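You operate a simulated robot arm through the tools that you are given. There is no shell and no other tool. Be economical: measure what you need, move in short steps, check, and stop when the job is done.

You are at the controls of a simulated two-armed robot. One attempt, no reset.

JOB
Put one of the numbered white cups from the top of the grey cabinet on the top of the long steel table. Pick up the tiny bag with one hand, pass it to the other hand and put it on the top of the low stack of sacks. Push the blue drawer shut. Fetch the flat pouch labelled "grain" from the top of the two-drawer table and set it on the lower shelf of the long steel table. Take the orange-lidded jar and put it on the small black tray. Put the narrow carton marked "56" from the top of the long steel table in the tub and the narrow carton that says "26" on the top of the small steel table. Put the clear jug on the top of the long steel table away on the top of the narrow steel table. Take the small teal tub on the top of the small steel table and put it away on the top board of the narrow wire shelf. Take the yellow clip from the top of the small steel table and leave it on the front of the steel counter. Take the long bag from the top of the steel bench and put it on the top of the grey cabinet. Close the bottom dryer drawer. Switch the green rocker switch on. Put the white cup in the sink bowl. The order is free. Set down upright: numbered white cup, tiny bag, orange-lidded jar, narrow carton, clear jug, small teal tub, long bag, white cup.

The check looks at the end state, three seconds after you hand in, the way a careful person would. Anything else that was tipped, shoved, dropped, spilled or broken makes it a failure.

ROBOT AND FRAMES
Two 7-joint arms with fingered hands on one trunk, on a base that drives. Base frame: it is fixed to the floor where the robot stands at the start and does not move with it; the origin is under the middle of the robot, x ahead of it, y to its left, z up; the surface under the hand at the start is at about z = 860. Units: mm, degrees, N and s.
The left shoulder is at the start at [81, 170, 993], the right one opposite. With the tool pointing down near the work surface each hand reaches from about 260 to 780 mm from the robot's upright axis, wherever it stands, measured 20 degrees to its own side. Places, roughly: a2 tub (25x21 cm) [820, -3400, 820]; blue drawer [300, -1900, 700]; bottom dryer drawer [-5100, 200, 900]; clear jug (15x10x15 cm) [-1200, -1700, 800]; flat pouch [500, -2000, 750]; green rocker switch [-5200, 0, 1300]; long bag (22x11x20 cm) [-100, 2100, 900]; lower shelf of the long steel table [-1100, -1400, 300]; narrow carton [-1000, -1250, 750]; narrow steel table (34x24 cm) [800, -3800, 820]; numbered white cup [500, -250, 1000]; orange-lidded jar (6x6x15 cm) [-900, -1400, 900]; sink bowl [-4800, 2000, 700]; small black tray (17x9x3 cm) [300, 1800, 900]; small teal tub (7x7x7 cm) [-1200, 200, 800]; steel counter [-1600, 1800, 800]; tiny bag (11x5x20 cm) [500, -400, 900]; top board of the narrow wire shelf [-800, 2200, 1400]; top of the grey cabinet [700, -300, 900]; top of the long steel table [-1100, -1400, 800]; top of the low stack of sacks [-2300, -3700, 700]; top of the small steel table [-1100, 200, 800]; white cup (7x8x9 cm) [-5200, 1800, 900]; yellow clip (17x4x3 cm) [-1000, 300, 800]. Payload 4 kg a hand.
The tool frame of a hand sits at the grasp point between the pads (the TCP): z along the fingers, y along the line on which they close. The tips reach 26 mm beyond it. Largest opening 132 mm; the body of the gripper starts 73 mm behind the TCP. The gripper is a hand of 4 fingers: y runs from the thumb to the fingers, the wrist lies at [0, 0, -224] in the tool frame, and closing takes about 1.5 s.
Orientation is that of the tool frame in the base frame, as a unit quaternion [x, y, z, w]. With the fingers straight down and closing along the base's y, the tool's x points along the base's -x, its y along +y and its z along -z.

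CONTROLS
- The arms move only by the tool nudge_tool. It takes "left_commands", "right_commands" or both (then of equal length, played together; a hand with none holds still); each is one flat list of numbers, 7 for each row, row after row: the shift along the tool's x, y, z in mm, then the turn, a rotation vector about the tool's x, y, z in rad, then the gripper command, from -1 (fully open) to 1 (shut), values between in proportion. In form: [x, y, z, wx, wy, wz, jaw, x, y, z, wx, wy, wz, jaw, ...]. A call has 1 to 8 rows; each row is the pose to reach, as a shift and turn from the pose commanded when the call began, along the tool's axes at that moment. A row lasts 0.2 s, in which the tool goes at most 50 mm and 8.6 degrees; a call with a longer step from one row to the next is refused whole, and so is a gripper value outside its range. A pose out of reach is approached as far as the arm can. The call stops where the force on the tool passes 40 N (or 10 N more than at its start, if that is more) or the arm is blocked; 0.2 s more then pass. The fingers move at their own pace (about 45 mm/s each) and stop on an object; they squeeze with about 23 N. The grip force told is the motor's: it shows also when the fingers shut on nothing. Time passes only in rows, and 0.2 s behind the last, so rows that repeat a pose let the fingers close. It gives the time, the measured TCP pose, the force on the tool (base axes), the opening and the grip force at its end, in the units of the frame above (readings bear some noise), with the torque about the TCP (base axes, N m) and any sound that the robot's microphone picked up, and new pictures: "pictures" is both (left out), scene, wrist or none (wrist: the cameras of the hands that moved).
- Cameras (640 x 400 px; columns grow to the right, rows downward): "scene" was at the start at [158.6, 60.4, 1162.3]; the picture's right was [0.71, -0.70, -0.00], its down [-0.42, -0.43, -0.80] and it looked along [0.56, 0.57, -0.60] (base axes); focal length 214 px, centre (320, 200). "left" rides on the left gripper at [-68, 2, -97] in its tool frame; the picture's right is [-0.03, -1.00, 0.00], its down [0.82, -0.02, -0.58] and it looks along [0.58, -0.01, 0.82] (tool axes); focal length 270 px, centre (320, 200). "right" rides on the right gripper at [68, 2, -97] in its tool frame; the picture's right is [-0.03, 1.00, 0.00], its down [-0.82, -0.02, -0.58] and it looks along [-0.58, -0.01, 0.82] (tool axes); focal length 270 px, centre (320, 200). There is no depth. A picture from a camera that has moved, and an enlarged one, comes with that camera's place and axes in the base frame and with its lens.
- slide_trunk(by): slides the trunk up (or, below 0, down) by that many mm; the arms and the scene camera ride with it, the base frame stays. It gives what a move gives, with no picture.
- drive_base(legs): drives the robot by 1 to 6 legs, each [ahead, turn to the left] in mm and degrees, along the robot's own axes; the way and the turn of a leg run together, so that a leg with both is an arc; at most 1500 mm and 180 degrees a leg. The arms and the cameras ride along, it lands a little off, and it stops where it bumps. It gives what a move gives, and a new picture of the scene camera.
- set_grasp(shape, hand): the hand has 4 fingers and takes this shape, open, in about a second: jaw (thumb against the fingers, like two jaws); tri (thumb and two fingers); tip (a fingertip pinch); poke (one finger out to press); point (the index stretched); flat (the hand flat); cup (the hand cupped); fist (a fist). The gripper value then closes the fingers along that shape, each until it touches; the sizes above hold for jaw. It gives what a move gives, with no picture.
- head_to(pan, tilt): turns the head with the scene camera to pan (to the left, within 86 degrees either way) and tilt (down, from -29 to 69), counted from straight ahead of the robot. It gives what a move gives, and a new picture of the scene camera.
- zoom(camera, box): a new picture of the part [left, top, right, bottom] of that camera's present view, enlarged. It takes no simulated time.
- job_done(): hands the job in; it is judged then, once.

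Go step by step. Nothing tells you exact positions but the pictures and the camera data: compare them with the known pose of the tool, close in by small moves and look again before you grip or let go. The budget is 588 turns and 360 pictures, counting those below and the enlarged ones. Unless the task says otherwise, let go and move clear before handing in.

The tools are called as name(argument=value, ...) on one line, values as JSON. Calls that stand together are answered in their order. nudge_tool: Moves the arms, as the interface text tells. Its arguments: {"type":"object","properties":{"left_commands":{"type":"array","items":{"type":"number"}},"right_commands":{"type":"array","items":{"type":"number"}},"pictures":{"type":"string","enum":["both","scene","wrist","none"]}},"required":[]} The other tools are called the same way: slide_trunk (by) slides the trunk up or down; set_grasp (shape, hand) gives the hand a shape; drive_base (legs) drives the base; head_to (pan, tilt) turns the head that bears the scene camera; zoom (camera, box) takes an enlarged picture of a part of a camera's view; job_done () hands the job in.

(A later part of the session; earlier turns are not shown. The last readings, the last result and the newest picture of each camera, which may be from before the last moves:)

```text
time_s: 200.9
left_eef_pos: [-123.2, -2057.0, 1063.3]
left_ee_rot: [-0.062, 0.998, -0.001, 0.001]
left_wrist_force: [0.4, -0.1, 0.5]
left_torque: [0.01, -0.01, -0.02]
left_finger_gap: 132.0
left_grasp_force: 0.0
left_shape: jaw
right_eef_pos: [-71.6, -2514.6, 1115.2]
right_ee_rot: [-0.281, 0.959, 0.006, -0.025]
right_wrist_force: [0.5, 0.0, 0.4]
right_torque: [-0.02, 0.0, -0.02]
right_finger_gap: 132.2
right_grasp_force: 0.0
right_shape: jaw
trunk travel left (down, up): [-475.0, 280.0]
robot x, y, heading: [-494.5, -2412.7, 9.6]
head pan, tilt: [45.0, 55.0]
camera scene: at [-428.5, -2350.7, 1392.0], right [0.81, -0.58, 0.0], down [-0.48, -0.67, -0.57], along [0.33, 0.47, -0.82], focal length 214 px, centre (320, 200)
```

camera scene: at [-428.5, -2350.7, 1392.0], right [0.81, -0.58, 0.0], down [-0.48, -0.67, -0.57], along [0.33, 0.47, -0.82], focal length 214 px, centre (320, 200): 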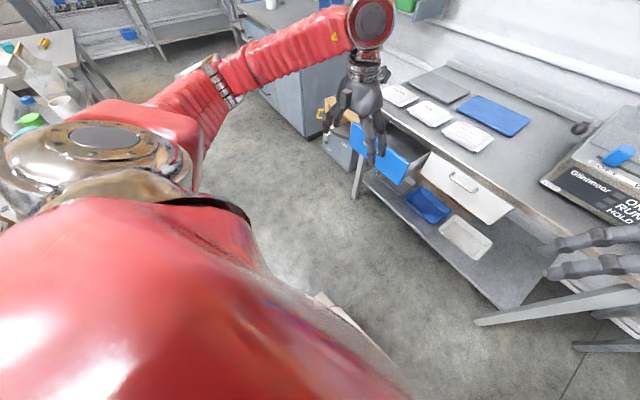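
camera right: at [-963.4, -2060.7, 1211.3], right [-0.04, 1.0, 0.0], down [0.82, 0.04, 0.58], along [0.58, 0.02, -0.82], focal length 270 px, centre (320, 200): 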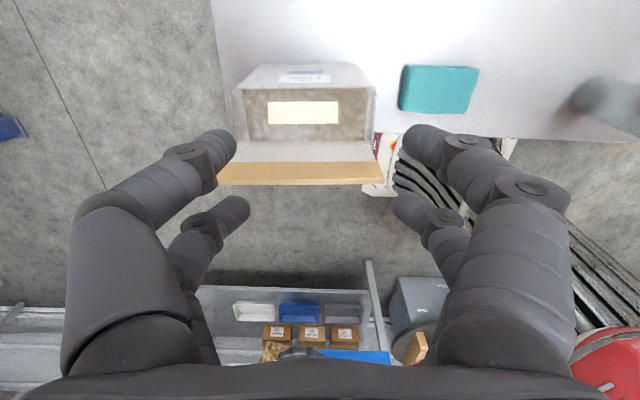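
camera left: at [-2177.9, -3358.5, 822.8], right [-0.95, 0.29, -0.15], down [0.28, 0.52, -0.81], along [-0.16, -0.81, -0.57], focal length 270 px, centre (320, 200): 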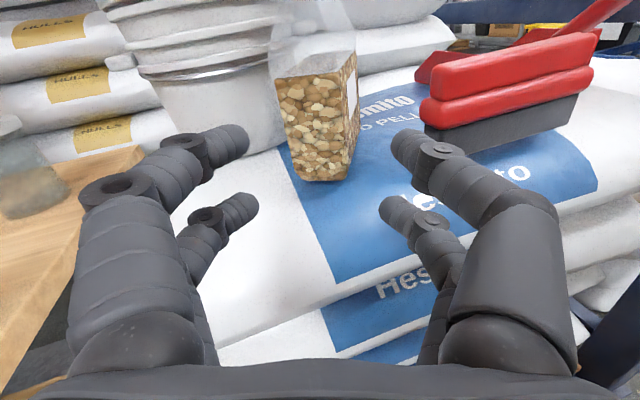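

The two-drawer table with the open blue drawer and flat pouches is right ahead, so I'll do those now. I reposition in front of the drawer.

drive_base(legs=[[0, 40]])

drive_base(legs=[[0, 35], [400, 0]])

drive_base(legs=[[0, -42]])

drive_base(legs=[[0, -42]])

head_to(pan=0, tilt=35)

```text
time_s: 203.4
left_eef_pos: [-427.5, -1900.4, 1063.4]
left_ee_rot: [-0.389, 0.921, -0.003, 0.001]
left_wrist_force: [0.6, 0.6, 0.3]
left_torque: [-0.04, 0.04, -0.02]
left_finger_gap: 131.9
left_grasp_force: 0.1
left_shape: jaw
right_eef_pos: [-98.0, -2225.5, 1116.2]
right_ee_rot: [-0.584, 0.811, -0.001, -0.027]
right_wrist_force: [0.3, -0.6, 0.7]
right_torque: [-0.01, -0.01, 0.02]
right_finger_gap: 132.1
right_grasp_force: 0.1
right_shape: jaw
trunk travel left (down, up): [-475.0, 280.0]
robot x, y, heading: [-467.7, -2434.7, 48.7]
head pan, tilt: [45.0, 55.0]
stopped in leg 1: the robot was blocked; the commanded pose is now the measured one
camera scene: at [-455.0, -2345.3, 1391.9], right [1.0, 0.06, 0.0], down [0.05, -0.82, -0.57], along [-0.04, 0.57, -0.82], focal length 214 px, centre (320, 200)
```

scene: 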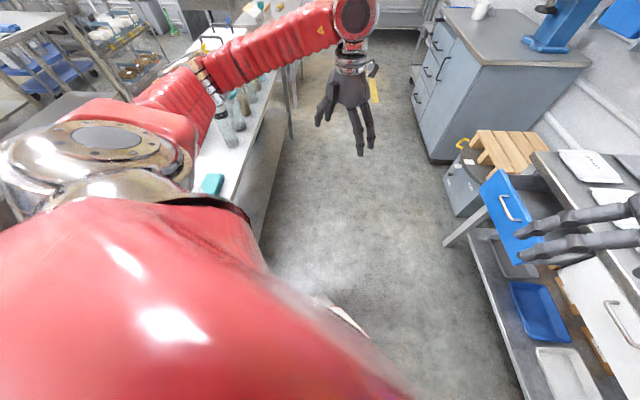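

```text
time_s: 205.6
left_eef_pos: [-724.9, -1960.8, 1064.9]
left_ee_rot: [-0.635, 0.772, -0.002, 0.001]
left_wrist_force: [0.3, 1.2, -0.4]
left_torque: [-0.05, 0.04, 0.02]
left_finger_gap: 132.1
left_grasp_force: 0.1
left_shape: jaw
right_eef_pos: [-272.8, -2054.1, 1116.4]
right_ee_rot: [0.789, -0.613, 0.008, 0.028]
right_wrist_force: [-0.4, 0.6, 0.9]
right_torque: [-0.06, 0.0, 0.04]
right_finger_gap: 132.0
right_grasp_force: 0.0
right_shape: jaw
trunk travel left (down, up): [-475.0, 280.0]
robot x, y, heading: [-435.9, -2437.0, 82.2]
head pan, tilt: [45.0, 55.0]
stopped in leg 1: the robot was blocked; the commanded pose is now the measured one
camera scene: at [-475.1, -2354.9, 1391.9], right [0.8, 0.6, 0.0], down [0.49, -0.66, -0.57], along [-0.34, 0.46, -0.82], focal length 214 px, centre (320, 200)
```

scene: 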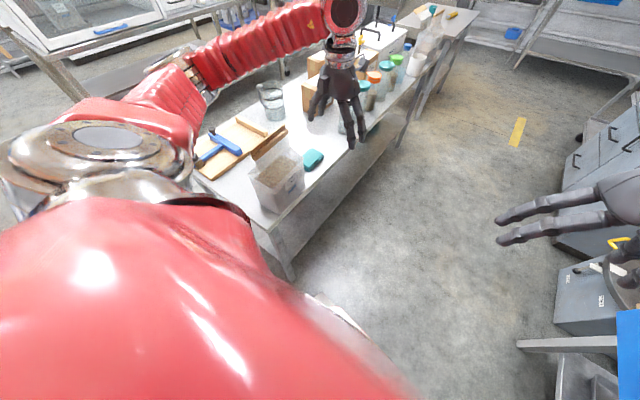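

```text
time_s: 208.2
left_eef_pos: [-333.5, -1889.4, 1066.4]
left_ee_rot: [-0.319, 0.948, -0.001, 0.001]
left_wrist_force: [-1.1, 0.5, -0.7]
left_torque: [-0.02, 0.01, -0.02]
left_finger_gap: 131.8
left_grasp_force: 0.1
left_shape: jaw
right_eef_pos: [-56.5, -2260.1, 1119.1]
right_ee_rot: [-0.521, 0.853, 0.003, -0.029]
right_wrist_force: [0.2, 0.0, -0.1]
right_torque: [-0.02, 0.0, -0.05]
right_finger_gap: 132.1
right_grasp_force: 0.1
right_shape: jaw
trunk travel left (down, up): [-475.0, 280.0]
robot x, y, heading: [-462.0, -2409.8, 40.5]
head pan, tilt: [45.0, 55.0]
camera scene: at [-434.7, -2320.1, 1392.0], right [1.0, -0.08, 0.0], down [-0.07, -0.82, -0.57], along [0.04, 0.57, -0.82], focal length 214 px, centre (320, 200)
```

scene: 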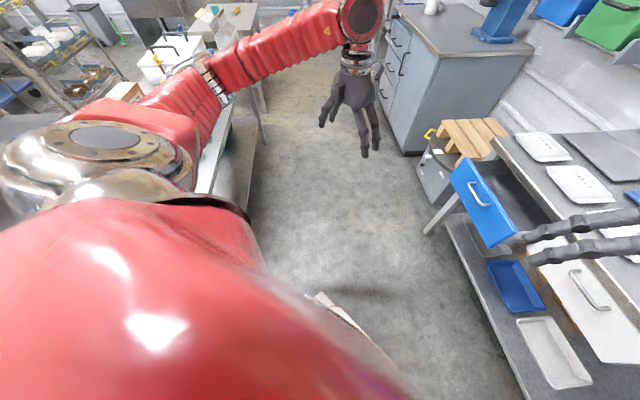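

```text
time_s: 210.7
left_eef_pos: [-21.2, -2105.8, 1066.5]
left_ee_rot: [0.039, 0.999, -0.002, 0.001]
left_wrist_force: [-0.2, 0.5, -0.1]
left_torque: [0.0, 0.0, -0.01]
left_finger_gap: 132.1
left_grasp_force: 0.0
left_shape: jaw
right_eef_pos: [-62.1, -2566.0, 1118.0]
right_ee_rot: [-0.181, 0.983, 0.013, -0.025]
right_wrist_force: [-0.4, 0.4, -0.7]
right_torque: [-0.01, 0.01, 0.02]
right_finger_gap: 132.1
right_grasp_force: 0.1
right_shape: jaw
trunk travel left (down, up): [-475.0, 280.0]
robot x, y, heading: [-460.9, -2366.6, -0.9]
head pan, tilt: [45.0, 55.0]
camera scene: at [-381.5, -2318.1, 1392.0], right [0.69, -0.72, 0.0], down [-0.59, -0.57, -0.57], along [0.41, 0.4, -0.82], focal length 214 px, centre (320, 200)
```

scene: 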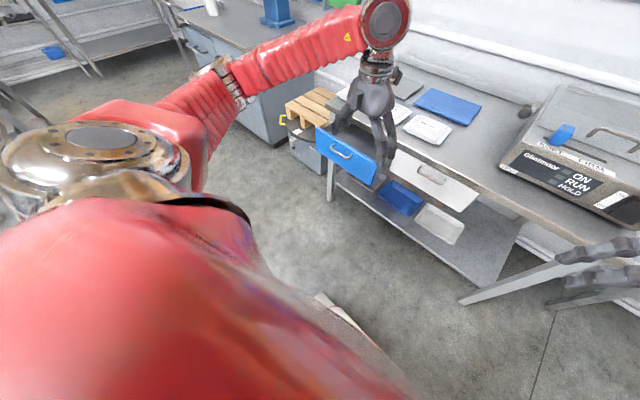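

```text
time_s: 211.9
left_eef_pos: [-21.4, -2105.7, 1067.7]
left_ee_rot: [0.04, 0.999, -0.001, 0.0]
left_wrist_force: [-0.2, -0.1, 0.3]
left_torque: [0.0, 0.04, 0.0]
left_finger_gap: 132.0
left_grasp_force: 0.1
left_shape: jaw
right_eef_pos: [-62.8, -2565.0, 1118.0]
right_ee_rot: [-0.181, 0.983, 0.012, -0.025]
right_wrist_force: [-0.4, 0.6, -0.2]
right_torque: [-0.01, 0.02, 0.04]
right_finger_gap: 132.1
right_grasp_force: 0.1
right_shape: jaw
trunk travel left (down, up): [-475.0, 280.0]
robot x, y, heading: [-457.3, -2366.0, -0.8]
head pan, tilt: [0.0, 35.0]
camera scene: at [-346.3, -2369.7, 1420.2], right [-0.02, -1.0, 0.0], down [-0.57, 0.01, -0.82], along [0.82, -0.01, -0.57], focal length 214 px, centre (320, 200)
```

scene: 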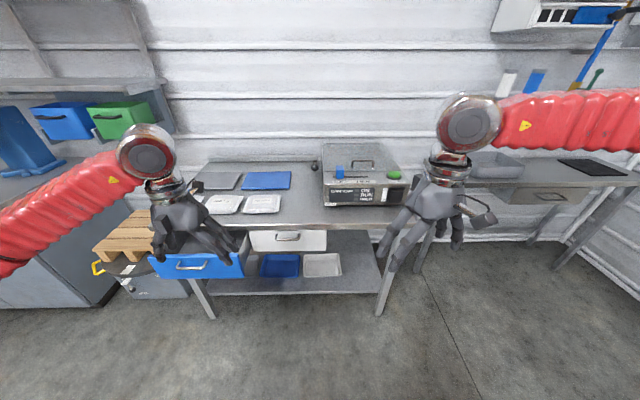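

drive_base(legs=[[0, 36], [240, 0], [0, -36]])

zoom(camera="scene", box=[80, 120, 400, 330])

```text
time_s: 217.5
left_eef_pos: [178.8, -1978.6, 1067.3]
left_ee_rot: [0.049, 0.999, -0.002, 0.001]
left_wrist_force: [0.4, 0.6, 0.1]
left_torque: [0.01, 0.0, -0.04]
left_finger_gap: 131.9
left_grasp_force: 0.2
left_shape: jaw
right_eef_pos: [132.4, -2436.3, 1119.1]
right_ee_rot: [-0.173, 0.984, 0.013, -0.025]
right_wrist_force: [0.7, 0.2, 0.5]
right_torque: [-0.02, 0.02, -0.02]
right_finger_gap: 131.8
right_grasp_force: 0.0
right_shape: jaw
trunk travel left (down, up): [-475.0, 280.0]
robot x, y, heading: [-259.7, -2218.9, -2.1]
head pan, tilt: [0.0, 35.0]
camera scene: at [-147.4, -2224.4, 1420.2], right [-0.04, -1.0, 0.0], down [-0.57, 0.02, -0.82], along [0.82, -0.03, -0.57], focal length 214 px, centre (320, 200)
```

scene: 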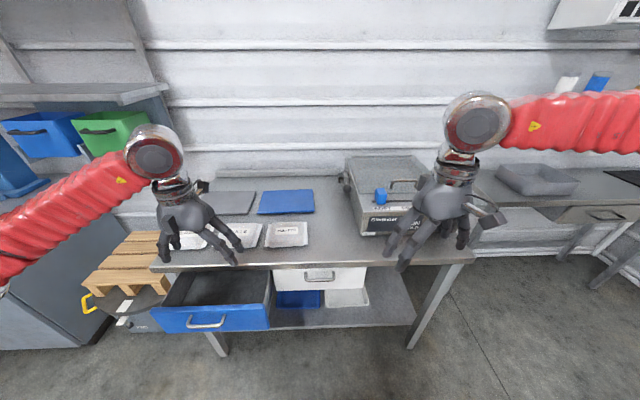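

```text
1.90 times, centred on (240, 225) of scene
camera zoom: at [-147.4, -2224.4, 1420.2], right [-0.04, -1.0, 0.0], down [-0.57, 0.02, -0.82], along [0.82, -0.03, -0.57], focal length 408 px, centre (472, 152)
```

zoom: 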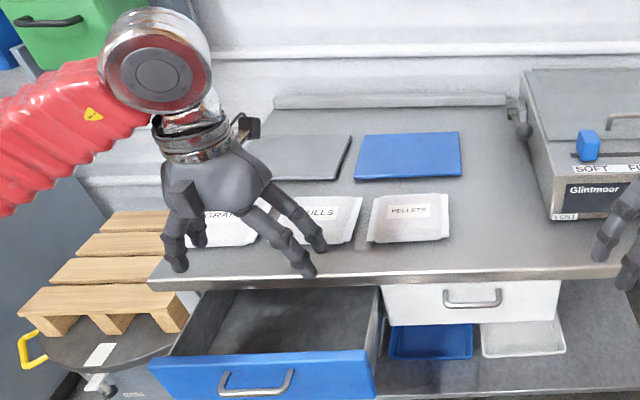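

The GRAIN pouch is the leftmost one at about (440, -1766). First, close the blue drawer: I bring the left hand, fingers closed and pointing forward-down, in front of it.

nudge_tool(left_commands=[30, 8, 10, 0, -0.131, 0, 1, 60, 16, 30, 0, -0.262, 0, 1, 85, 24, 65, 0, -0.393, 0, 1, 105, 32, 105, 0, -0.524, 0, 1, 125, 40, 145, 0, -0.655, 0, 1, 140, 48, 190, 0, -0.786, 0, 1, 150, 56, 235, 0, -0.917, 0, 1, 157, 64, 280, 0, -1.05, 0, 1], pictures="scene")

```text
time_s: 219.3
left_eef_pos: [105.4, -1913.2, 898.4]
left_ee_rot: [0.046, 0.95, -0.018, 0.309]
left_wrist_force: [0.2, 0.6, -0.5]
left_torque: [-0.01, -0.01, 0.01]
left_finger_gap: 0.0
left_grasp_force: 12.2
left_shape: jaw
left hand out of reach, approached as far as the arm can: row 3, 4, 5, 6, 7, 8
right_eef_pos: [131.3, -2436.2, 1121.0]
right_ee_rot: [-0.173, 0.985, 0.012, -0.024]
right_wrist_force: [0.3, 0.7, 0.0]
right_torque: [-0.01, 0.0, 0.0]
right_finger_gap: 131.9
right_grasp_force: 0.0
right_shape: jaw
trunk travel left (down, up): [-475.0, 280.0]
robot x, y, heading: [-263.7, -2219.0, -2.0]
head pan, tilt: [0.0, 35.0]
camera scene: at [-148.6, -2224.2, 1420.3], right [-0.04, -1.0, 0.0], down [-0.57, 0.02, -0.82], along [0.82, -0.03, -0.57], focal length 214 px, centre (320, 200)
```

scene: 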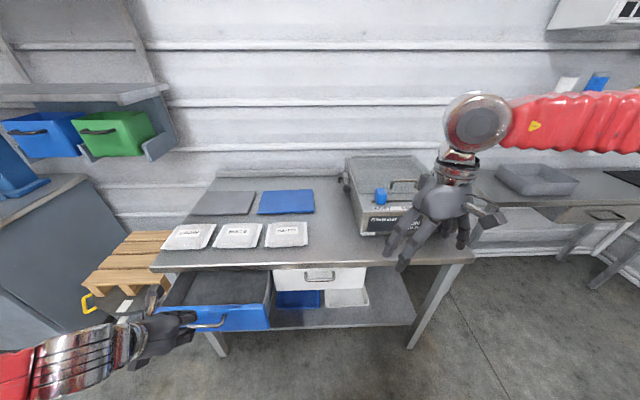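

slide_trunk(by=-150)

nudge_tool(left_commands=[-30, 8, 10, 0, 0, 0, 1, -60, 12, 30, 0, 0, 0, 1, -75, 12, 50, 0, 0, 0, 1, -95, 12, 70, 0, 0, 0, 1], pictures="wrist")

```text
time_s: 221.0
left_eef_pos: [94.5, -1911.8, 718.3]
left_ee_rot: [0.046, 0.963, -0.019, 0.264]
left_wrist_force: [-0.2, 0.2, -0.4]
left_torque: [0.06, 0.0, 0.0]
left_finger_gap: 0.0
left_grasp_force: 23.1
left_shape: jaw
right_eef_pos: [130.2, -2436.3, 969.4]
right_ee_rot: [-0.173, 0.985, 0.012, -0.025]
right_wrist_force: [-1.9, 0.0, 0.4]
right_torque: [0.0, -0.02, 0.04]
right_finger_gap: 132.2
right_grasp_force: 0.1
right_shape: jaw
trunk travel left (down, up): [-325.0, 430.0]
robot x, y, heading: [-262.1, -2213.7, -2.2]
head pan, tilt: [0.0, 35.0]
```

```text
time_s: 222.0
left_eef_pos: [214.6, -1913.7, 705.5]
left_ee_rot: [0.047, 0.964, -0.019, 0.263]
left_wrist_force: [0.2, -0.4, -0.2]
left_torque: [0.0, -0.01, 0.0]
left_finger_gap: 0.0
left_grasp_force: 23.3
left_shape: jaw
right_eef_pos: [131.7, -2436.8, 968.5]
right_ee_rot: [-0.174, 0.984, 0.012, -0.025]
right_wrist_force: [-0.2, 0.6, -1.0]
right_torque: [0.01, -0.01, -0.01]
right_finger_gap: 132.0
right_grasp_force: 0.1
right_shape: jaw
trunk travel left (down, up): [-325.0, 430.0]
robot x, y, heading: [-264.0, -2218.9, -1.8]
head pan, tilt: [0.0, 35.0]
camera left: at [224.4, -1910.2, 823.7], right [-0.08, -1.0, 0.02], down [-0.99, 0.08, 0.08], along [-0.09, -0.02, -1.0], focal length 270 px, centre (320, 200)
```

left: 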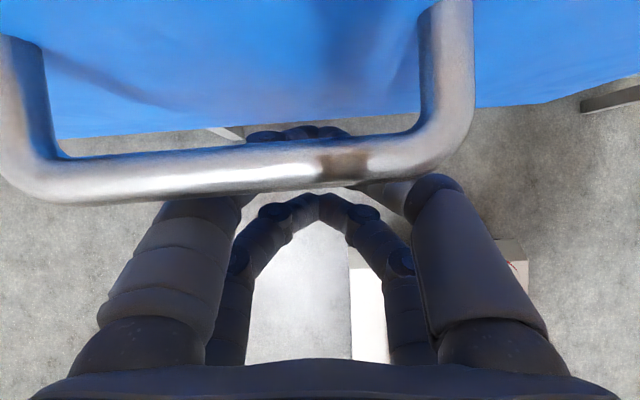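

The fingers are just below the handle. I back off, raise 50 mm and push on the handle.

nudge_tool(left_commands=[26, 0, -15, 0, 0, 0, 1, 52, 0, -30, 0, 0, 0, 1, 40, 0, -52, 0, 0, 0, 1, 26, 0, -73, 0, 0, 0, 1, 0, 0, -58, 0, 0, 0, 1, -25, 0, -43, 0, 0, 0, 1], pictures="wrist")

```text
time_s: 223.4
left_eef_pos: [213.4, -1911.8, 756.8]
left_ee_rot: [0.046, 0.964, -0.017, 0.262]
left_wrist_force: [-0.2, 0.0, -0.3]
left_torque: [0.01, -0.04, -0.01]
left_finger_gap: 0.0
left_grasp_force: 23.2
left_shape: jaw
right_eef_pos: [131.1, -2436.8, 969.1]
right_ee_rot: [-0.174, 0.984, 0.013, -0.025]
right_wrist_force: [0.4, 0.5, 0.1]
right_torque: [-0.02, 0.0, 0.0]
right_finger_gap: 132.3
right_grasp_force: 0.1
right_shape: jaw
trunk travel left (down, up): [-325.0, 430.0]
robot x, y, heading: [-261.2, -2218.0, -1.9]
head pan, tilt: [0.0, 35.0]
camera left: at [222.9, -1908.9, 875.0], right [-0.08, -1.0, 0.02], down [-0.99, 0.08, 0.08], along [-0.09, -0.02, -1.0], focal length 270 px, centre (320, 200)
```

left: 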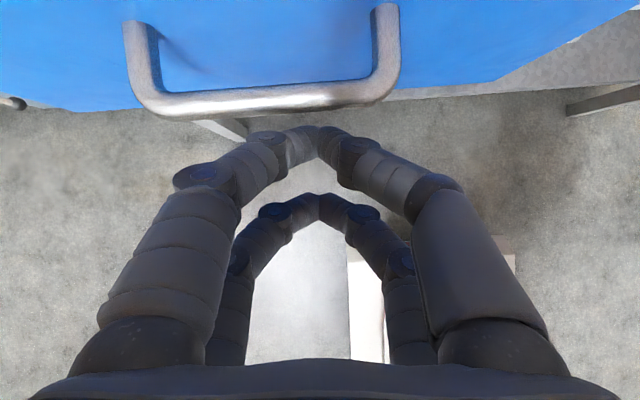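

nudge_tool(left_commands=[-17, 0, 10, 0, 0, 0, 1, -34, 0, 20, 0, 0, 0, 1, -47, 0, 28, 0, 0, 0, 1, -60, 0, 35, 0, 0, 0, 1, -73, 0, 43, 0, 0, 0, 1, -86, 0, 51, 0, 0, 0, 1, -99, 0, 58, 0, 0, 0, 1, -112, 0, 66, 0, 0, 0, 1], pictures="scene")

```text
time_s: 224.4
left_eef_pos: [272.3, -1918.9, 753.5]
left_ee_rot: [0.045, 0.966, -0.017, 0.253]
left_wrist_force: [-21.4, 2.6, 9.8]
left_torque: [0.17, -0.34, 0.42]
left_finger_gap: 0.0
left_grasp_force: 22.8
left_shape: jaw
right_eef_pos: [130.9, -2438.0, 969.4]
right_ee_rot: [-0.173, 0.984, 0.013, -0.024]
right_wrist_force: [0.2, -0.5, -1.0]
right_torque: [-0.04, 0.02, -0.02]
right_finger_gap: 132.0
right_grasp_force: 0.0
right_shape: jaw
trunk travel left (down, up): [-325.0, 430.0]
robot x, y, heading: [-259.5, -2220.5, -2.1]
head pan, tilt: [0.0, 35.0]
stopped in row 5 (left hand): the force on the tool passed its limit at 49 N (the readings are from after the stop); the commanded pose is now the measured one
camera scene: at [-114.9, -2225.5, 1268.8], right [-0.04, -1.0, 0.0], down [-0.57, 0.02, -0.82], along [0.82, -0.03, -0.57], focal length 214 px, centre (320, 200)
```

scene: 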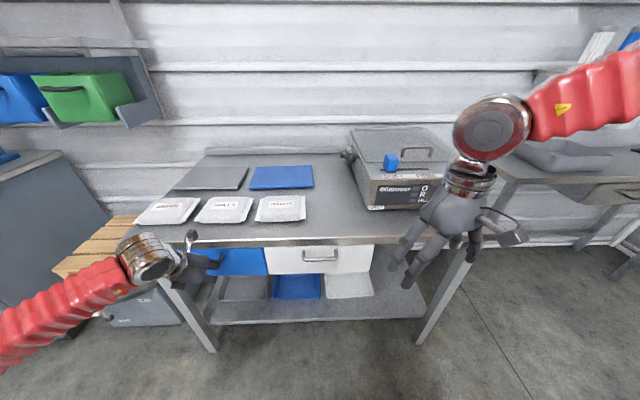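

zoom(camera="scene", box=[120, 180, 400, 320])

```text
2.29 times, centred on (260, 250) of scene
camera zoom: at [-114.9, -2225.5, 1268.8], right [-0.04, -1.0, 0.0], down [-0.57, 0.02, -0.82], along [0.82, -0.03, -0.57], focal length 490 px, centre (457, 86)
```

zoom: 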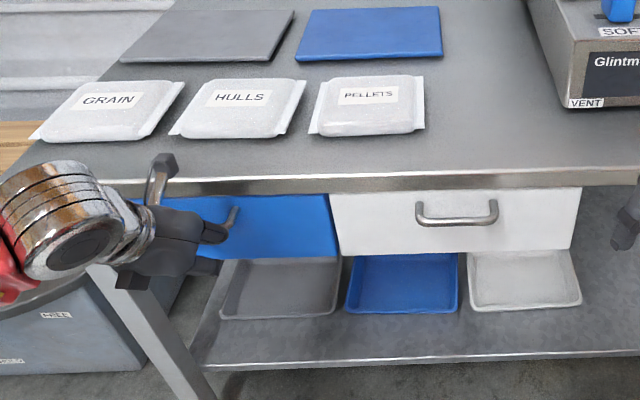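

The blue drawer is shut, flush with the white one. Now the GRAIN pouch: it's about as wide as the hand opening, so I plan to drag it to overhang the table edge and pinch its thickness with a horizontal hand. First I retract and raise the left hand.

nudge_tool(left_commands=[35, 0, -20, 0, 0, 0, 1, 70, 0, -40, 0, 0.05, 0, 1, 95, 0, -65, 0, 0.13, 0, 1, 95, 0, -110, 0, 0.2, 0, 1, 80, 0, -155, 0, 0.3, 0, 1, 60, 0, -195, 0, 0.4, 0, 1, 40, 0, -240, 0, 0.5, 0, 1, 10, 0, -275, 0, 0.53, 0, 1], pictures="none")

```text
time_s: 226.2
left_eef_pos: [130.4, -1903.0, 987.8]
left_ee_rot: [0.048, 0.999, -0.004, -0.009]
left_wrist_force: [-0.9, -0.4, 0.1]
left_torque: [0.02, -0.03, 0.01]
left_finger_gap: 0.0
left_grasp_force: 23.5
left_shape: jaw
right_eef_pos: [131.2, -2439.0, 970.2]
right_ee_rot: [-0.173, 0.985, 0.013, -0.024]
right_wrist_force: [-0.6, 0.3, 0.2]
right_torque: [-0.01, -0.01, 0.0]
right_finger_gap: 132.0
right_grasp_force: 0.1
right_shape: jaw
trunk travel left (down, up): [-325.0, 430.0]
robot x, y, heading: [-262.4, -2218.8, -1.6]
head pan, tilt: [0.0, 35.0]
```

drive_base(legs=[[0, 45], [290, 0], [0, -45]])

```text
time_s: 228.7
left_eef_pos: [-179.4, -1722.9, 987.9]
left_ee_rot: [-0.312, 0.95, -0.007, -0.003]
left_wrist_force: [0.8, 0.2, 0.0]
left_torque: [0.02, 0.05, -0.02]
left_finger_gap: 0.0
left_grasp_force: 22.5
left_shape: jaw
right_eef_pos: [178.7, -2119.6, 969.6]
right_ee_rot: [-0.514, 0.857, 0.002, -0.029]
right_wrist_force: [0.9, -0.2, -0.3]
right_torque: [-0.02, 0.04, 0.0]
right_finger_gap: 132.1
right_grasp_force: 0.0
right_shape: jaw
trunk travel left (down, up): [-325.0, 430.0]
robot x, y, heading: [-237.4, -2250.8, 41.0]
head pan, tilt: [0.0, 35.0]
stopped in leg 1: the robot was blocked; the commanded pose is now the measured one
camera scene: at [-124.5, -2154.5, 1268.3], right [0.66, -0.75, 0.0], down [-0.43, -0.38, -0.82], along [0.62, 0.54, -0.58], focal length 214 px, centre (320, 200)
```

scene: 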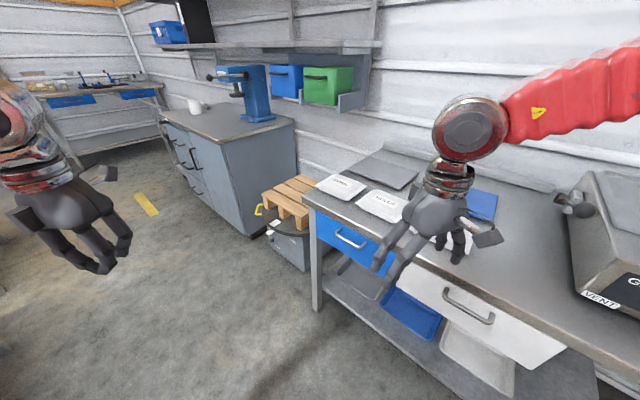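

drive_base(legs=[[310, 0], [0, -40]])

```text
time_s: 233.1
left_eef_pos: [387.3, -1678.7, 991.3]
left_ee_rot: [0.031, 1.0, -0.003, -0.006]
left_wrist_force: [-1.0, 0.1, 0.2]
left_torque: [0.02, -0.01, 0.0]
left_finger_gap: 0.0
left_grasp_force: 22.4
left_shape: jaw
right_eef_pos: [405.7, -2212.3, 971.6]
right_ee_rot: [-0.189, 0.982, 0.014, -0.025]
right_wrist_force: [0.3, -0.6, -0.3]
right_torque: [0.07, 0.01, -0.02]
right_finger_gap: 132.1
right_grasp_force: 0.1
right_shape: jaw
trunk travel left (down, up): [-325.0, 430.0]
robot x, y, heading: [-0.3, -2004.0, 0.9]
head pan, tilt: [0.0, 35.0]
stopped in leg 2: the robot was blocked; the commanded pose is now the measured one
camera scene: at [150.2, -2005.1, 1268.5], right [0.02, -1.0, 0.0], down [-0.57, -0.01, -0.82], along [0.82, 0.02, -0.57], focal length 214 px, centre (320, 200)
```

scene: 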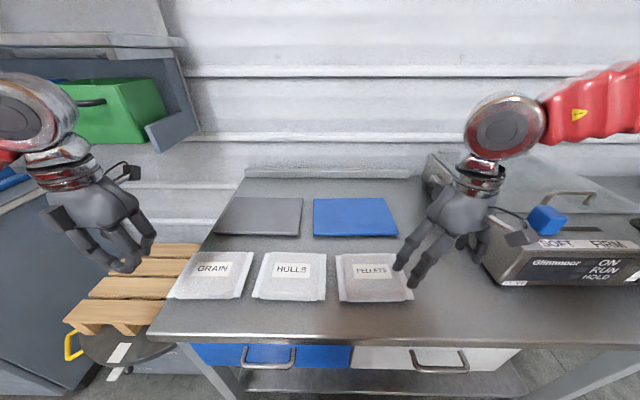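

nudge_tool(left_commands=[-18, -10, 0, 0, 0, 0.145, 1, -37, -20, 0, 0, 0, 0.29, 1, -56, -30, 0, 0, 0, 0.435, 1, -75, -40, 0, 0, 0, 0.58, 1, -94, -50, 0, 0, 0, 0.725, 1, -113, -60, 0, 0, 0, 0.87, 1, -132, -70, 0, 0, 0, 1.015, 1, -150, -80, 0, 0, 0, 1.16, 1], pictures="none")

nudge_tool(left_commands=[0, 0, 0, 0, 0, 0.145, 1, 0, 0, 0, 0, 0, 0.29, 1, 0, 0, 30, 0, 0, 0.35, 1, 0, 0, 60, 0, 0, 0.35, 1], pictures="wrist")

```text
time_s: 234.8
left_eef_pos: [532.6, -1765.0, 990.5]
left_ee_rot: [0.575, 0.818, -0.007, -0.003]
left_wrist_force: [0.4, -0.3, 0.1]
left_torque: [0.0, 0.0, 0.0]
left_finger_gap: 0.3
left_grasp_force: 23.0
left_shape: jaw
right_eef_pos: [405.3, -2210.2, 972.3]
right_ee_rot: [-0.19, 0.981, 0.012, -0.026]
right_wrist_force: [-0.3, 0.5, -0.4]
right_torque: [0.02, -0.02, 0.01]
right_finger_gap: 131.9
right_grasp_force: 0.0
right_shape: jaw
trunk travel left (down, up): [-325.0, 430.0]
robot x, y, heading: [3.2, -2002.1, 1.3]
head pan, tilt: [0.0, 35.0]
```

```text
time_s: 235.8
left_eef_pos: [532.6, -1764.9, 928.4]
left_ee_rot: [0.707, 0.707, -0.008, -0.002]
left_wrist_force: [0.2, 0.0, -0.3]
left_torque: [0.0, 0.01, 0.01]
left_finger_gap: 0.1
left_grasp_force: 23.0
left_shape: jaw
right_eef_pos: [406.0, -2208.8, 971.1]
right_ee_rot: [-0.19, 0.981, 0.012, -0.026]
right_wrist_force: [0.6, -0.3, 0.5]
right_torque: [0.05, 0.0, 0.04]
right_finger_gap: 132.1
right_grasp_force: 0.1
right_shape: jaw
trunk travel left (down, up): [-325.0, 430.0]
robot x, y, heading: [0.4, -2000.4, 1.1]
head pan, tilt: [0.0, 35.0]
camera left: at [534.9, -1831.7, 1026.8], right [-1.0, -0.02, 0.01], down [-0.01, 0.82, 0.57], along [-0.02, 0.57, -0.82], focal length 270 px, centre (320, 200)
```

left: 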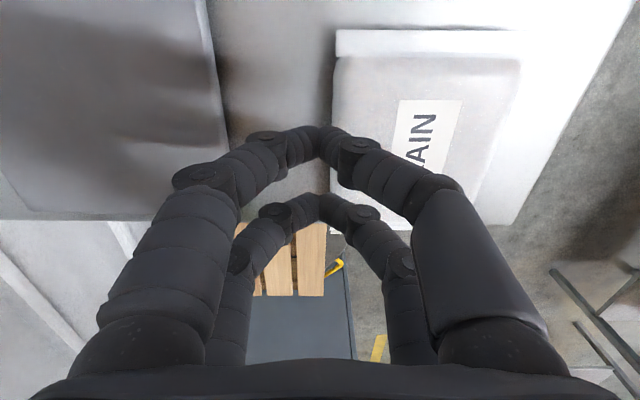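

nudge_tool(left_commands=[0, 22, 5, 0, 0, 0, 1, 0, 22, 38, 0, 0, 0, 1, 0, 22, 42, 0, 0, 0, 1, 0, 22, 46, 0, 0, 0, 1, 0, 22, 50, 0, 0, 0, 1, 0, 22, 54, 0, 0, 0, 1, 0, 22, 57, 0, 0, 0, 1], pictures="wrist")

```text
time_s: 237.4
left_eef_pos: [552.7, -1766.7, 871.9]
left_ee_rot: [0.706, 0.708, -0.007, -0.001]
left_wrist_force: [-0.2, 1.0, 0.9]
left_torque: [-0.03, 0.0, 0.05]
left_finger_gap: 0.1
left_grasp_force: 22.8
left_shape: jaw
right_eef_pos: [404.8, -2210.7, 971.0]
right_ee_rot: [-0.191, 0.981, 0.012, -0.025]
right_wrist_force: [0.5, 0.3, 0.0]
right_torque: [-0.04, 0.01, 0.01]
right_finger_gap: 132.0
right_grasp_force: 0.2
right_shape: jaw
trunk travel left (down, up): [-325.0, 430.0]
robot x, y, heading: [1.3, -2004.1, 1.0]
head pan, tilt: [0.0, 35.0]
camera left: at [555.0, -1832.6, 970.0], right [-1.0, -0.03, 0.01], down [-0.01, 0.82, 0.57], along [-0.02, 0.57, -0.82], focal length 270 px, centre (320, 200)
```

left: 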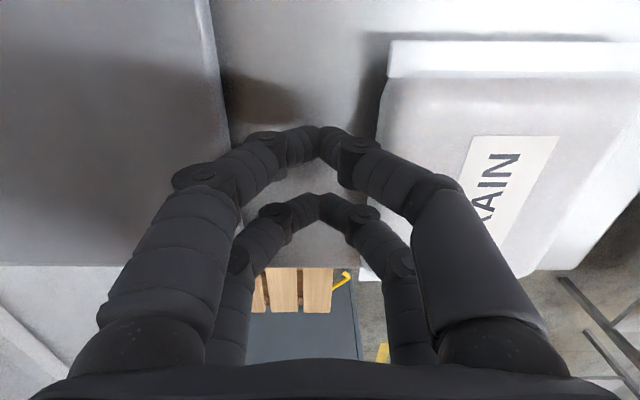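

nudge_tool(left_commands=[0, -15, 0, 0, 0, 0, 1, 0, -32, 0, 0, 0, 0, 1, 0, -49, 0, 0, 0, 0, 1, 0, -66, 0, 0, 0, 0, 1, 0, -83, 0, 0, 0, 0, 1, 0, -100, 0, 0, 0, 0, 1, 0, -115, 0, 0, 0, 0, 1, 0, -128, 0, 0, 0, 0, 1], pictures="scene")

```text
time_s: 239.2
left_eef_pos: [423.8, -1766.3, 873.4]
left_ee_rot: [0.707, 0.707, -0.007, -0.001]
left_wrist_force: [-0.1, 0.7, 1.5]
left_torque: [0.0, 0.0, -0.02]
left_finger_gap: 0.0
left_grasp_force: 22.8
left_shape: jaw
right_eef_pos: [405.7, -2210.5, 971.4]
right_ee_rot: [-0.191, 0.981, 0.012, -0.025]
right_wrist_force: [-0.3, 0.0, 0.7]
right_torque: [0.02, 0.03, -0.01]
right_finger_gap: 132.1
right_grasp_force: 0.0
right_shape: jaw
trunk travel left (down, up): [-325.0, 430.0]
robot x, y, heading: [1.7, -2001.4, 1.1]
head pan, tilt: [0.0, 35.0]
camera scene: at [150.1, -2002.6, 1268.5], right [0.02, -1.0, 0.0], down [-0.57, -0.01, -0.82], along [0.82, 0.02, -0.57], focal length 214 px, centre (320, 200)
```

scene: 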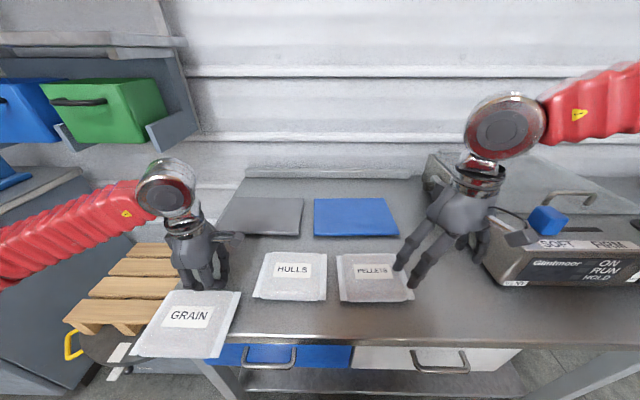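

nudge_tool(left_commands=[0, -10, 0, 0, 0, 0, 1, 0, -19, 0, 0, 0, 0, 1, 0, -10, -20, 0, 0, 0, 1, 0, 0, -60, 0, 0, 0, 1, 0, 0, -100, 0, 0, 0, 1], pictures="none")

```text
time_s: 240.4
left_eef_pos: [424.5, -1764.5, 974.9]
left_ee_rot: [0.707, 0.707, -0.007, -0.002]
left_wrist_force: [-0.6, -0.5, 0.4]
left_torque: [0.01, -0.05, 0.03]
left_finger_gap: 0.0
left_grasp_force: 23.3
left_shape: jaw
right_eef_pos: [404.9, -2210.3, 972.5]
right_ee_rot: [-0.189, 0.982, 0.012, -0.024]
right_wrist_force: [0.0, 0.3, -0.8]
right_torque: [-0.02, -0.02, 0.01]
right_finger_gap: 131.9
right_grasp_force: 0.0
right_shape: jaw
trunk travel left (down, up): [-325.0, 430.0]
robot x, y, heading: [5.6, -2002.3, 1.1]
head pan, tilt: [0.0, 35.0]
```

drive_base(legs=[[-420, 0]])

nudge_tool(left_commands=[0, 0, 0, -0.145, 0, 0, -0.2, 0, 5, 0, -0.29, 0, 0, -0.2, 0, 10, 0, -0.435, 0, 0, -0.2, 0, 15, 0, -0.58, 0, 0, -0.2, 0, 20, 0, -0.725, 0, 0, -0.2, 0, 25, 0, -0.87, 0, 0, -0.2, 0, 30, 0, -1.015, 0, 0, -0.2, 0, 35, 0, -1.16, 0, 0, -0.2], pictures="none")

nudge_tool(left_commands=[0, 0, 0, -0.145, 0, 0, -0.2, 0, 0, 0, -0.29, 0, 0, -0.2, 0, 0, 0, -0.41, 0, 0, -0.2], pictures="wrist")

```text
time_s: 243.1
left_eef_pos: [-6.2, -1771.4, 974.3]
left_ee_rot: [0.705, 0.709, -0.008, -0.002]
left_wrist_force: [-0.1, 0.1, -0.4]
left_torque: [-0.01, 0.0, -0.02]
left_finger_gap: 0.0
left_grasp_force: 23.1
left_shape: jaw
right_eef_pos: [-23.3, -2215.9, 971.4]
right_ee_rot: [-0.194, 0.981, 0.012, -0.025]
right_wrist_force: [0.4, -0.6, -0.4]
right_torque: [0.01, -0.01, -0.03]
right_finger_gap: 132.0
right_grasp_force: 0.1
right_shape: jaw
trunk travel left (down, up): [-325.0, 430.0]
robot x, y, heading: [-427.8, -2015.3, 1.6]
head pan, tilt: [0.0, 35.0]
camera scene: at [-279.1, -2010.9, 1268.6], right [0.03, -1.0, 0.0], down [-0.57, -0.02, -0.82], along [0.82, 0.02, -0.57], focal length 214 px, centre (320, 200)
```

scene: 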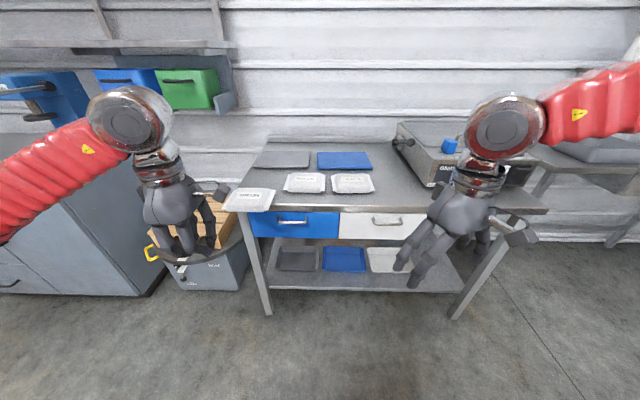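

```text
time_s: 244.9
left_eef_pos: [94.3, -1775.9, 966.9]
left_ee_rot: [0.59, 0.597, 0.383, 0.386]
left_wrist_force: [-0.7, 0.0, 0.0]
left_torque: [-0.03, 0.01, 0.03]
left_finger_gap: 78.7
left_grasp_force: 0.0
left_shape: jaw
left hand out of reach, approached as far as the arm can: row 5, 6, 7, 8
right_eef_pos: [-22.3, -2216.6, 971.8]
right_ee_rot: [-0.194, 0.981, 0.013, -0.025]
right_wrist_force: [0.2, -0.1, -0.6]
right_torque: [0.0, 0.06, 0.01]
right_finger_gap: 131.9
right_grasp_force: 0.1
right_shape: jaw
trunk travel left (down, up): [-325.0, 430.0]
robot x, y, heading: [-426.1, -2014.7, 1.4]
head pan, tilt: [0.0, 35.0]
```

```text
time_s: 245.7
left_eef_pos: [94.9, -1774.6, 967.7]
left_ee_rot: [0.59, 0.598, 0.383, 0.385]
left_wrist_force: [0.2, 0.5, 0.4]
left_torque: [-0.03, 0.02, 0.02]
left_finger_gap: 79.1
left_grasp_force: 0.0
left_shape: jaw
left hand out of reach, approached as far as the arm can: row 1, 2, 3
right_eef_pos: [-22.4, -2217.3, 971.7]
right_ee_rot: [-0.194, 0.981, 0.012, -0.025]
right_wrist_force: [0.1, 0.1, -0.8]
right_torque: [-0.01, 0.02, -0.02]
right_finger_gap: 132.0
right_grasp_force: 0.1
right_shape: jaw
trunk travel left (down, up): [-325.0, 430.0]
robot x, y, heading: [-428.5, -2012.4, 1.7]
head pan, tilt: [0.0, 35.0]
camera left: at [7.3, -1842.6, 1009.9], right [-0.41, -0.04, -0.91], down [-0.54, 0.81, 0.21], along [0.73, 0.58, -0.35], focal length 270 px, centre (320, 200)
```

left: 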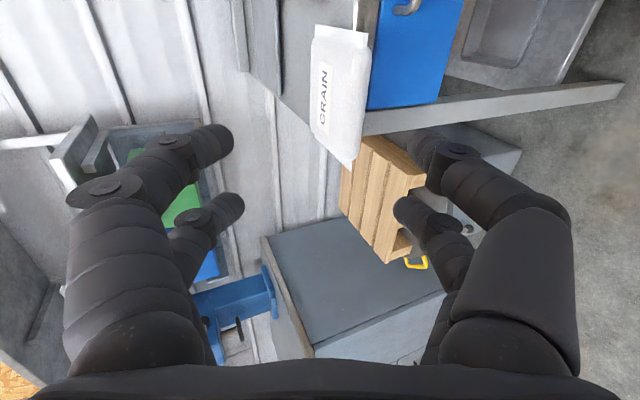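

nudge_tool(left_commands=[0, -22, 32, 0, 0, 0, -0.2, 0, -44, 64, 0, 0, 0, -0.2, 0, -66, 96, 0, 0, 0, -0.2, 0, -66, 96, -0.13, 0, 0, -0.2, 0, -66, 96, -0.26, 0, 0, -0.2, 0, -66, 96, -0.4, 0, 0, -0.2], pictures="wrist")

```text
time_s: 247.1
left_eef_pos: [111.4, -1750.6, 953.7]
left_ee_rot: [0.593, 0.599, 0.379, 0.383]
left_wrist_force: [-0.2, -0.2, 0.5]
left_torque: [-0.01, 0.03, 0.01]
left_finger_gap: 79.0
left_grasp_force: 0.0
left_shape: jaw
left hand out of reach, approached as far as the arm can: row 1, 2, 3, 4, 5, 6
right_eef_pos: [-22.5, -2215.7, 972.6]
right_ee_rot: [-0.194, 0.981, 0.012, -0.026]
right_wrist_force: [0.6, 0.4, 0.4]
right_torque: [0.01, -0.01, -0.01]
right_finger_gap: 131.7
right_grasp_force: 0.0
right_shape: jaw
trunk travel left (down, up): [-325.0, 430.0]
robot x, y, heading: [-424.4, -2013.1, 1.7]
head pan, tilt: [0.0, 35.0]
camera left: at [24.0, -1818.1, 996.9], right [-0.42, -0.04, -0.91], down [-0.54, 0.81, 0.22], along [0.73, 0.58, -0.36], focal length 270 px, centre (320, 200)
```

left: 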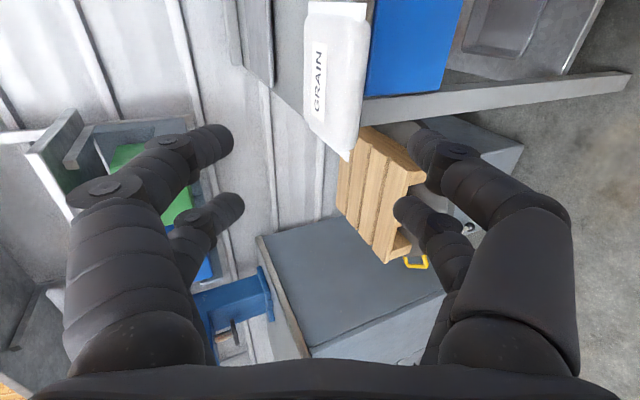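

The wrist limits this horizontal-vertical grip. I test in free space how low the left hand can go in this pose, since the shelf is at z ≈ 300.

nudge_tool(left_commands=[0, -41, 18, 0, 0, 0, -0.2, 0, -82, 36, 0, 0, 0, -0.2, 0, -123, 55, 0, 0, 0, -0.2, 0, -164, 74, 0, 0, 0, -0.2, 0, -205, 92, 0, 0, 0, -0.2, 0, -240, 108, 0, 0, 0, -0.2, 0, -274, 123, 0, 0, 0, -0.2], pictures="none")

```text
time_s: 248.7
left_eef_pos: [111.3, -1751.2, 953.2]
left_ee_rot: [0.592, 0.599, 0.379, 0.384]
left_wrist_force: [-0.1, 0.3, 0.6]
left_torque: [-0.02, 0.03, 0.0]
left_finger_gap: 79.1
left_grasp_force: 0.0
left_shape: jaw
left hand out of reach, approached as far as the arm can: row 1, 2, 3, 4, 5, 6, 7
right_eef_pos: [-21.2, -2216.7, 972.1]
right_ee_rot: [-0.194, 0.981, 0.012, -0.026]
right_wrist_force: [-0.1, -0.4, 0.4]
right_torque: [-0.02, 0.01, 0.0]
right_finger_gap: 132.1
right_grasp_force: 0.1
right_shape: jaw
trunk travel left (down, up): [-325.0, 430.0]
robot x, y, heading: [-424.5, -2013.9, 1.5]
head pan, tilt: [0.0, 35.0]
```

nudge_tool(left_commands=[0, 0, 0, 0.14, 0, 0, -0.2, 0, 0, 0, 0.28, 0, 0, -0.2, 0, 0, 0, 0.4, 0, 0, -0.2, 0, -20, 20, 0.4, 0, 0, -0.2, 0, -60, 40, 0.4, 0, 0, -0.2, 0, -95, 70, 0.4, 0, 0, -0.2, 0, -130, 100, 0.4, 0, 0, -0.2, 0, -165, 130, 0.4, 0, 0, -0.2], pictures="none")

```text
time_s: 250.5
left_eef_pos: [157.3, -1736.6, 745.6]
left_ee_rot: [0.657, 0.662, 0.253, 0.257]
left_wrist_force: [-0.1, -0.1, 0.5]
left_torque: [-0.01, 0.01, -0.01]
left_finger_gap: 78.7
left_grasp_force: 0.1
left_shape: jaw
right_eef_pos: [-21.1, -2215.8, 972.4]
right_ee_rot: [-0.194, 0.981, 0.012, -0.025]
right_wrist_force: [0.1, -0.7, -0.2]
right_torque: [0.05, 0.01, -0.02]
right_finger_gap: 132.0
right_grasp_force: 0.0
right_shape: jaw
trunk travel left (down, up): [-325.0, 430.0]
robot x, y, heading: [-426.5, -2012.2, 1.1]
head pan, tilt: [0.0, 35.0]
```

nudge_tool(left_commands=[0, 0, 0, -0.14, 0, 0, -0.2, 0, 0, 0, -0.28, 0, 0, -0.2, 0, 0, 0, -0.42, 0, 0, -0.2], pictures="none")

```text
time_s: 251.3
left_eef_pos: [157.2, -1737.9, 747.8]
left_ee_rot: [0.646, 0.654, 0.275, 0.282]
left_wrist_force: [-0.4, -0.4, -0.3]
left_torque: [0.01, -0.01, 0.01]
left_finger_gap: 79.0
left_grasp_force: 0.0
left_shape: jaw
left hand out of reach, approached as far as the arm can: row 1, 2, 3
right_eef_pos: [-21.8, -2216.7, 972.0]
right_ee_rot: [-0.194, 0.981, 0.012, -0.025]
right_wrist_force: [0.5, 1.0, 0.4]
right_torque: [0.02, 0.0, 0.01]
right_finger_gap: 132.1
right_grasp_force: 0.0
right_shape: jaw
trunk travel left (down, up): [-325.0, 430.0]
robot x, y, heading: [-424.0, -2014.6, 1.4]
head pan, tilt: [0.0, 35.0]
```

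slide_trunk(by=-200)

nudge_tool(left_commands=[0, 25, -30, 0, 0, 0, -0.4, 0, 55, -60, 0, 0, 0, -0.4, 0, 85, -90, 0, 0, 0, -0.4, 0, 115, -120, 0, 0, 0, -0.4, 0, 145, -150, 0, 0, 0, -0.4, 0, 175, -180, 0, 0, 0, -0.4, 0, 205, -210, 0, 0, 0, -0.4, 0, 232, -235, 0, 0, 0, -0.4], pictures="none")

nudge_tool(left_commands=[0, 0, 0, -0.14, 0, 0, -0.4, 0, 0, 0, -0.28, 0, 0, -0.4, 0, 0, 0, -0.42, 0, 0, -0.4, 0, 0, 0, -0.5, 0, 0, -0.4], pictures="wrist")

```text
time_s: 253.5
left_eef_pos: [154.4, -1737.7, 533.0]
left_ee_rot: [0.652, 0.658, 0.263, 0.27]
left_wrist_force: [1.5, 0.1, 0.2]
left_torque: [-0.02, 0.03, -0.01]
left_finger_gap: 79.2
left_grasp_force: 0.2
left_shape: jaw
right_eef_pos: [-23.1, -2217.4, 772.7]
right_ee_rot: [-0.193, 0.981, 0.012, -0.025]
right_wrist_force: [-0.5, 0.7, 0.5]
right_torque: [-0.02, -0.01, -0.02]
right_finger_gap: 132.3
right_grasp_force: 0.0
right_shape: jaw
trunk travel left (down, up): [-125.0, 630.0]
robot x, y, heading: [-426.4, -2011.8, 1.4]
head pan, tilt: [0.0, 35.0]
```

```text
time_s: 255.3
left_eef_pos: [156.1, -1733.3, 863.4]
left_ee_rot: [0.653, 0.658, 0.261, 0.269]
left_wrist_force: [-0.2, -0.4, 0.6]
left_torque: [0.04, -0.02, 0.01]
left_finger_gap: 92.1
left_grasp_force: 0.1
left_shape: jaw
right_eef_pos: [-22.6, -2217.4, 772.5]
right_ee_rot: [-0.194, 0.981, 0.012, -0.025]
right_wrist_force: [-0.4, -1.0, -0.7]
right_torque: [-0.02, -0.01, 0.01]
right_finger_gap: 131.8
right_grasp_force: 0.1
right_shape: jaw
trunk travel left (down, up): [-125.0, 630.0]
robot x, y, heading: [-422.8, -2012.0, 1.2]
head pan, tilt: [0.0, 35.0]
```

```text
time_s: 256.3
left_eef_pos: [162.3, -1733.4, 863.9]
left_ee_rot: [0.565, 0.573, 0.417, 0.422]
left_wrist_force: [-0.3, 0.7, -1.0]
left_torque: [0.0, -0.01, 0.05]
left_finger_gap: 91.9
left_grasp_force: 0.2
left_shape: jaw
left hand out of reach, approached as far as the arm can: row 4
right_eef_pos: [-21.1, -2215.8, 772.0]
right_ee_rot: [-0.194, 0.981, 0.011, -0.026]
right_wrist_force: [-0.1, -0.5, -0.5]
right_torque: [0.01, 0.01, 0.0]
right_finger_gap: 132.2
right_grasp_force: 0.0
right_shape: jaw
trunk travel left (down, up): [-125.0, 630.0]
robot x, y, heading: [-429.4, -2013.8, 1.4]
head pan, tilt: [0.0, 35.0]
camera left: at [70.3, -1801.0, 895.2], right [-0.29, -0.04, -0.95], down [-0.56, 0.82, 0.14], along [0.77, 0.58, -0.26], focal length 270 px, centre (320, 200)
```

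left: 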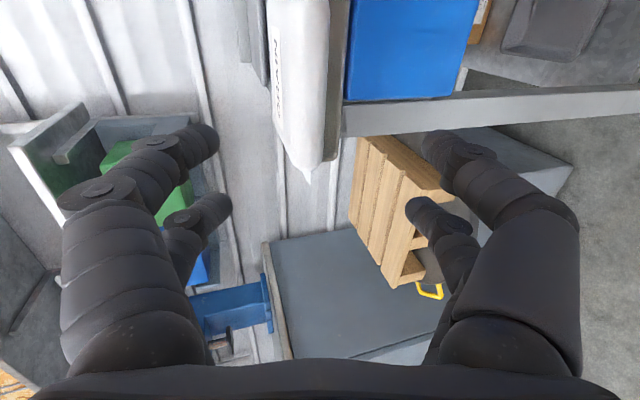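

Now the hand is nearly horizontal with the pouch between upper and lower fingers. I centre it sideways and drive forward to straddle the overhang.

nudge_tool(left_commands=[-18, 0, 0, 0, 0, 0, -0.4, -35, 0, 0, 0, 0, 0, -0.4], pictures="none")

drive_base(legs=[[75, 0]])

zoom(camera="left", box=[0, 0, 640, 400])

```text
time_s: 256.9
left_eef_pos: [164.7, -1768.0, 863.7]
left_ee_rot: [0.565, 0.573, 0.417, 0.422]
left_wrist_force: [0.7, 0.2, 0.8]
left_torque: [0.02, -0.01, 0.0]
left_finger_gap: 92.1
left_grasp_force: 0.1
left_shape: jaw
right_eef_pos: [-22.2, -2215.4, 770.4]
right_ee_rot: [-0.194, 0.981, 0.012, -0.025]
right_wrist_force: [0.8, 0.0, 0.6]
right_torque: [-0.01, 0.0, 0.01]
right_finger_gap: 132.1
right_grasp_force: 0.1
right_shape: jaw
trunk travel left (down, up): [-125.0, 630.0]
robot x, y, heading: [-423.7, -2011.0, 1.8]
head pan, tilt: [0.0, 35.0]
```

```text
time_s: 257.9
left_eef_pos: [242.5, -1766.3, 864.5]
left_ee_rot: [0.566, 0.573, 0.417, 0.422]
left_wrist_force: [1.0, 0.7, 0.4]
left_torque: [0.0, 0.01, 0.01]
left_finger_gap: 92.0
left_grasp_force: 0.1
left_shape: jaw
right_eef_pos: [56.8, -2214.4, 772.5]
right_ee_rot: [-0.194, 0.981, 0.013, -0.026]
right_wrist_force: [-0.3, -0.2, 0.2]
right_torque: [0.03, -0.01, -0.02]
right_finger_gap: 132.0
right_grasp_force: 0.1
right_shape: jaw
trunk travel left (down, up): [-125.0, 630.0]
robot x, y, heading: [-348.8, -2014.5, 1.4]
head pan, tilt: [0.0, 35.0]
camera scene: at [-114.4, -2006.6, 1059.3], right [0.03, -1.0, 0.0], down [-0.57, -0.01, -0.82], along [0.82, 0.02, -0.57], focal length 214 px, centre (320, 200)
```

scene: 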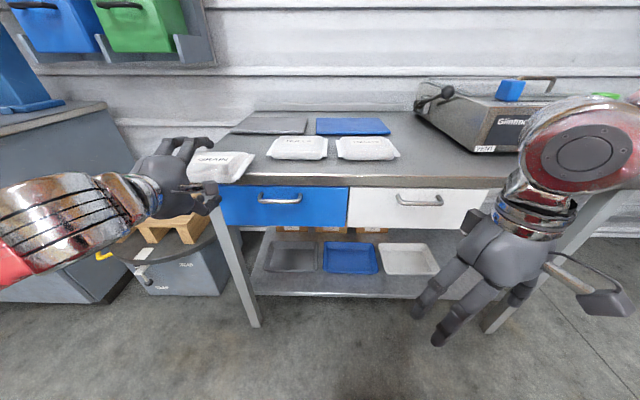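

```text
1.00 times, centred on (320, 200) of left (not enlarged: the box is as wide or as high as the picture)
camera zoom: at [150.2, -1833.7, 896.2], right [-0.3, -0.04, -0.95], down [-0.56, 0.82, 0.14], along [0.77, 0.58, -0.26], focal length 270 px, centre (320, 200)
```

zoom: 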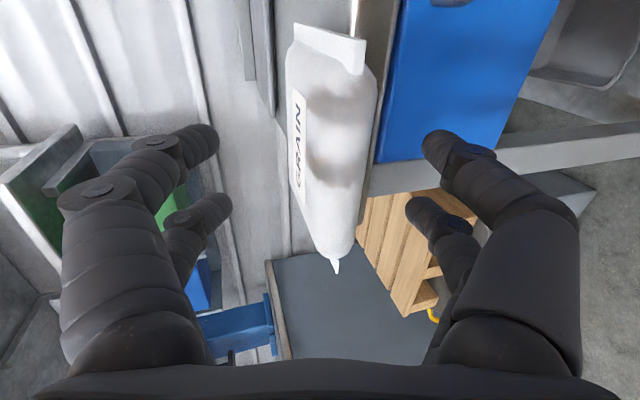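

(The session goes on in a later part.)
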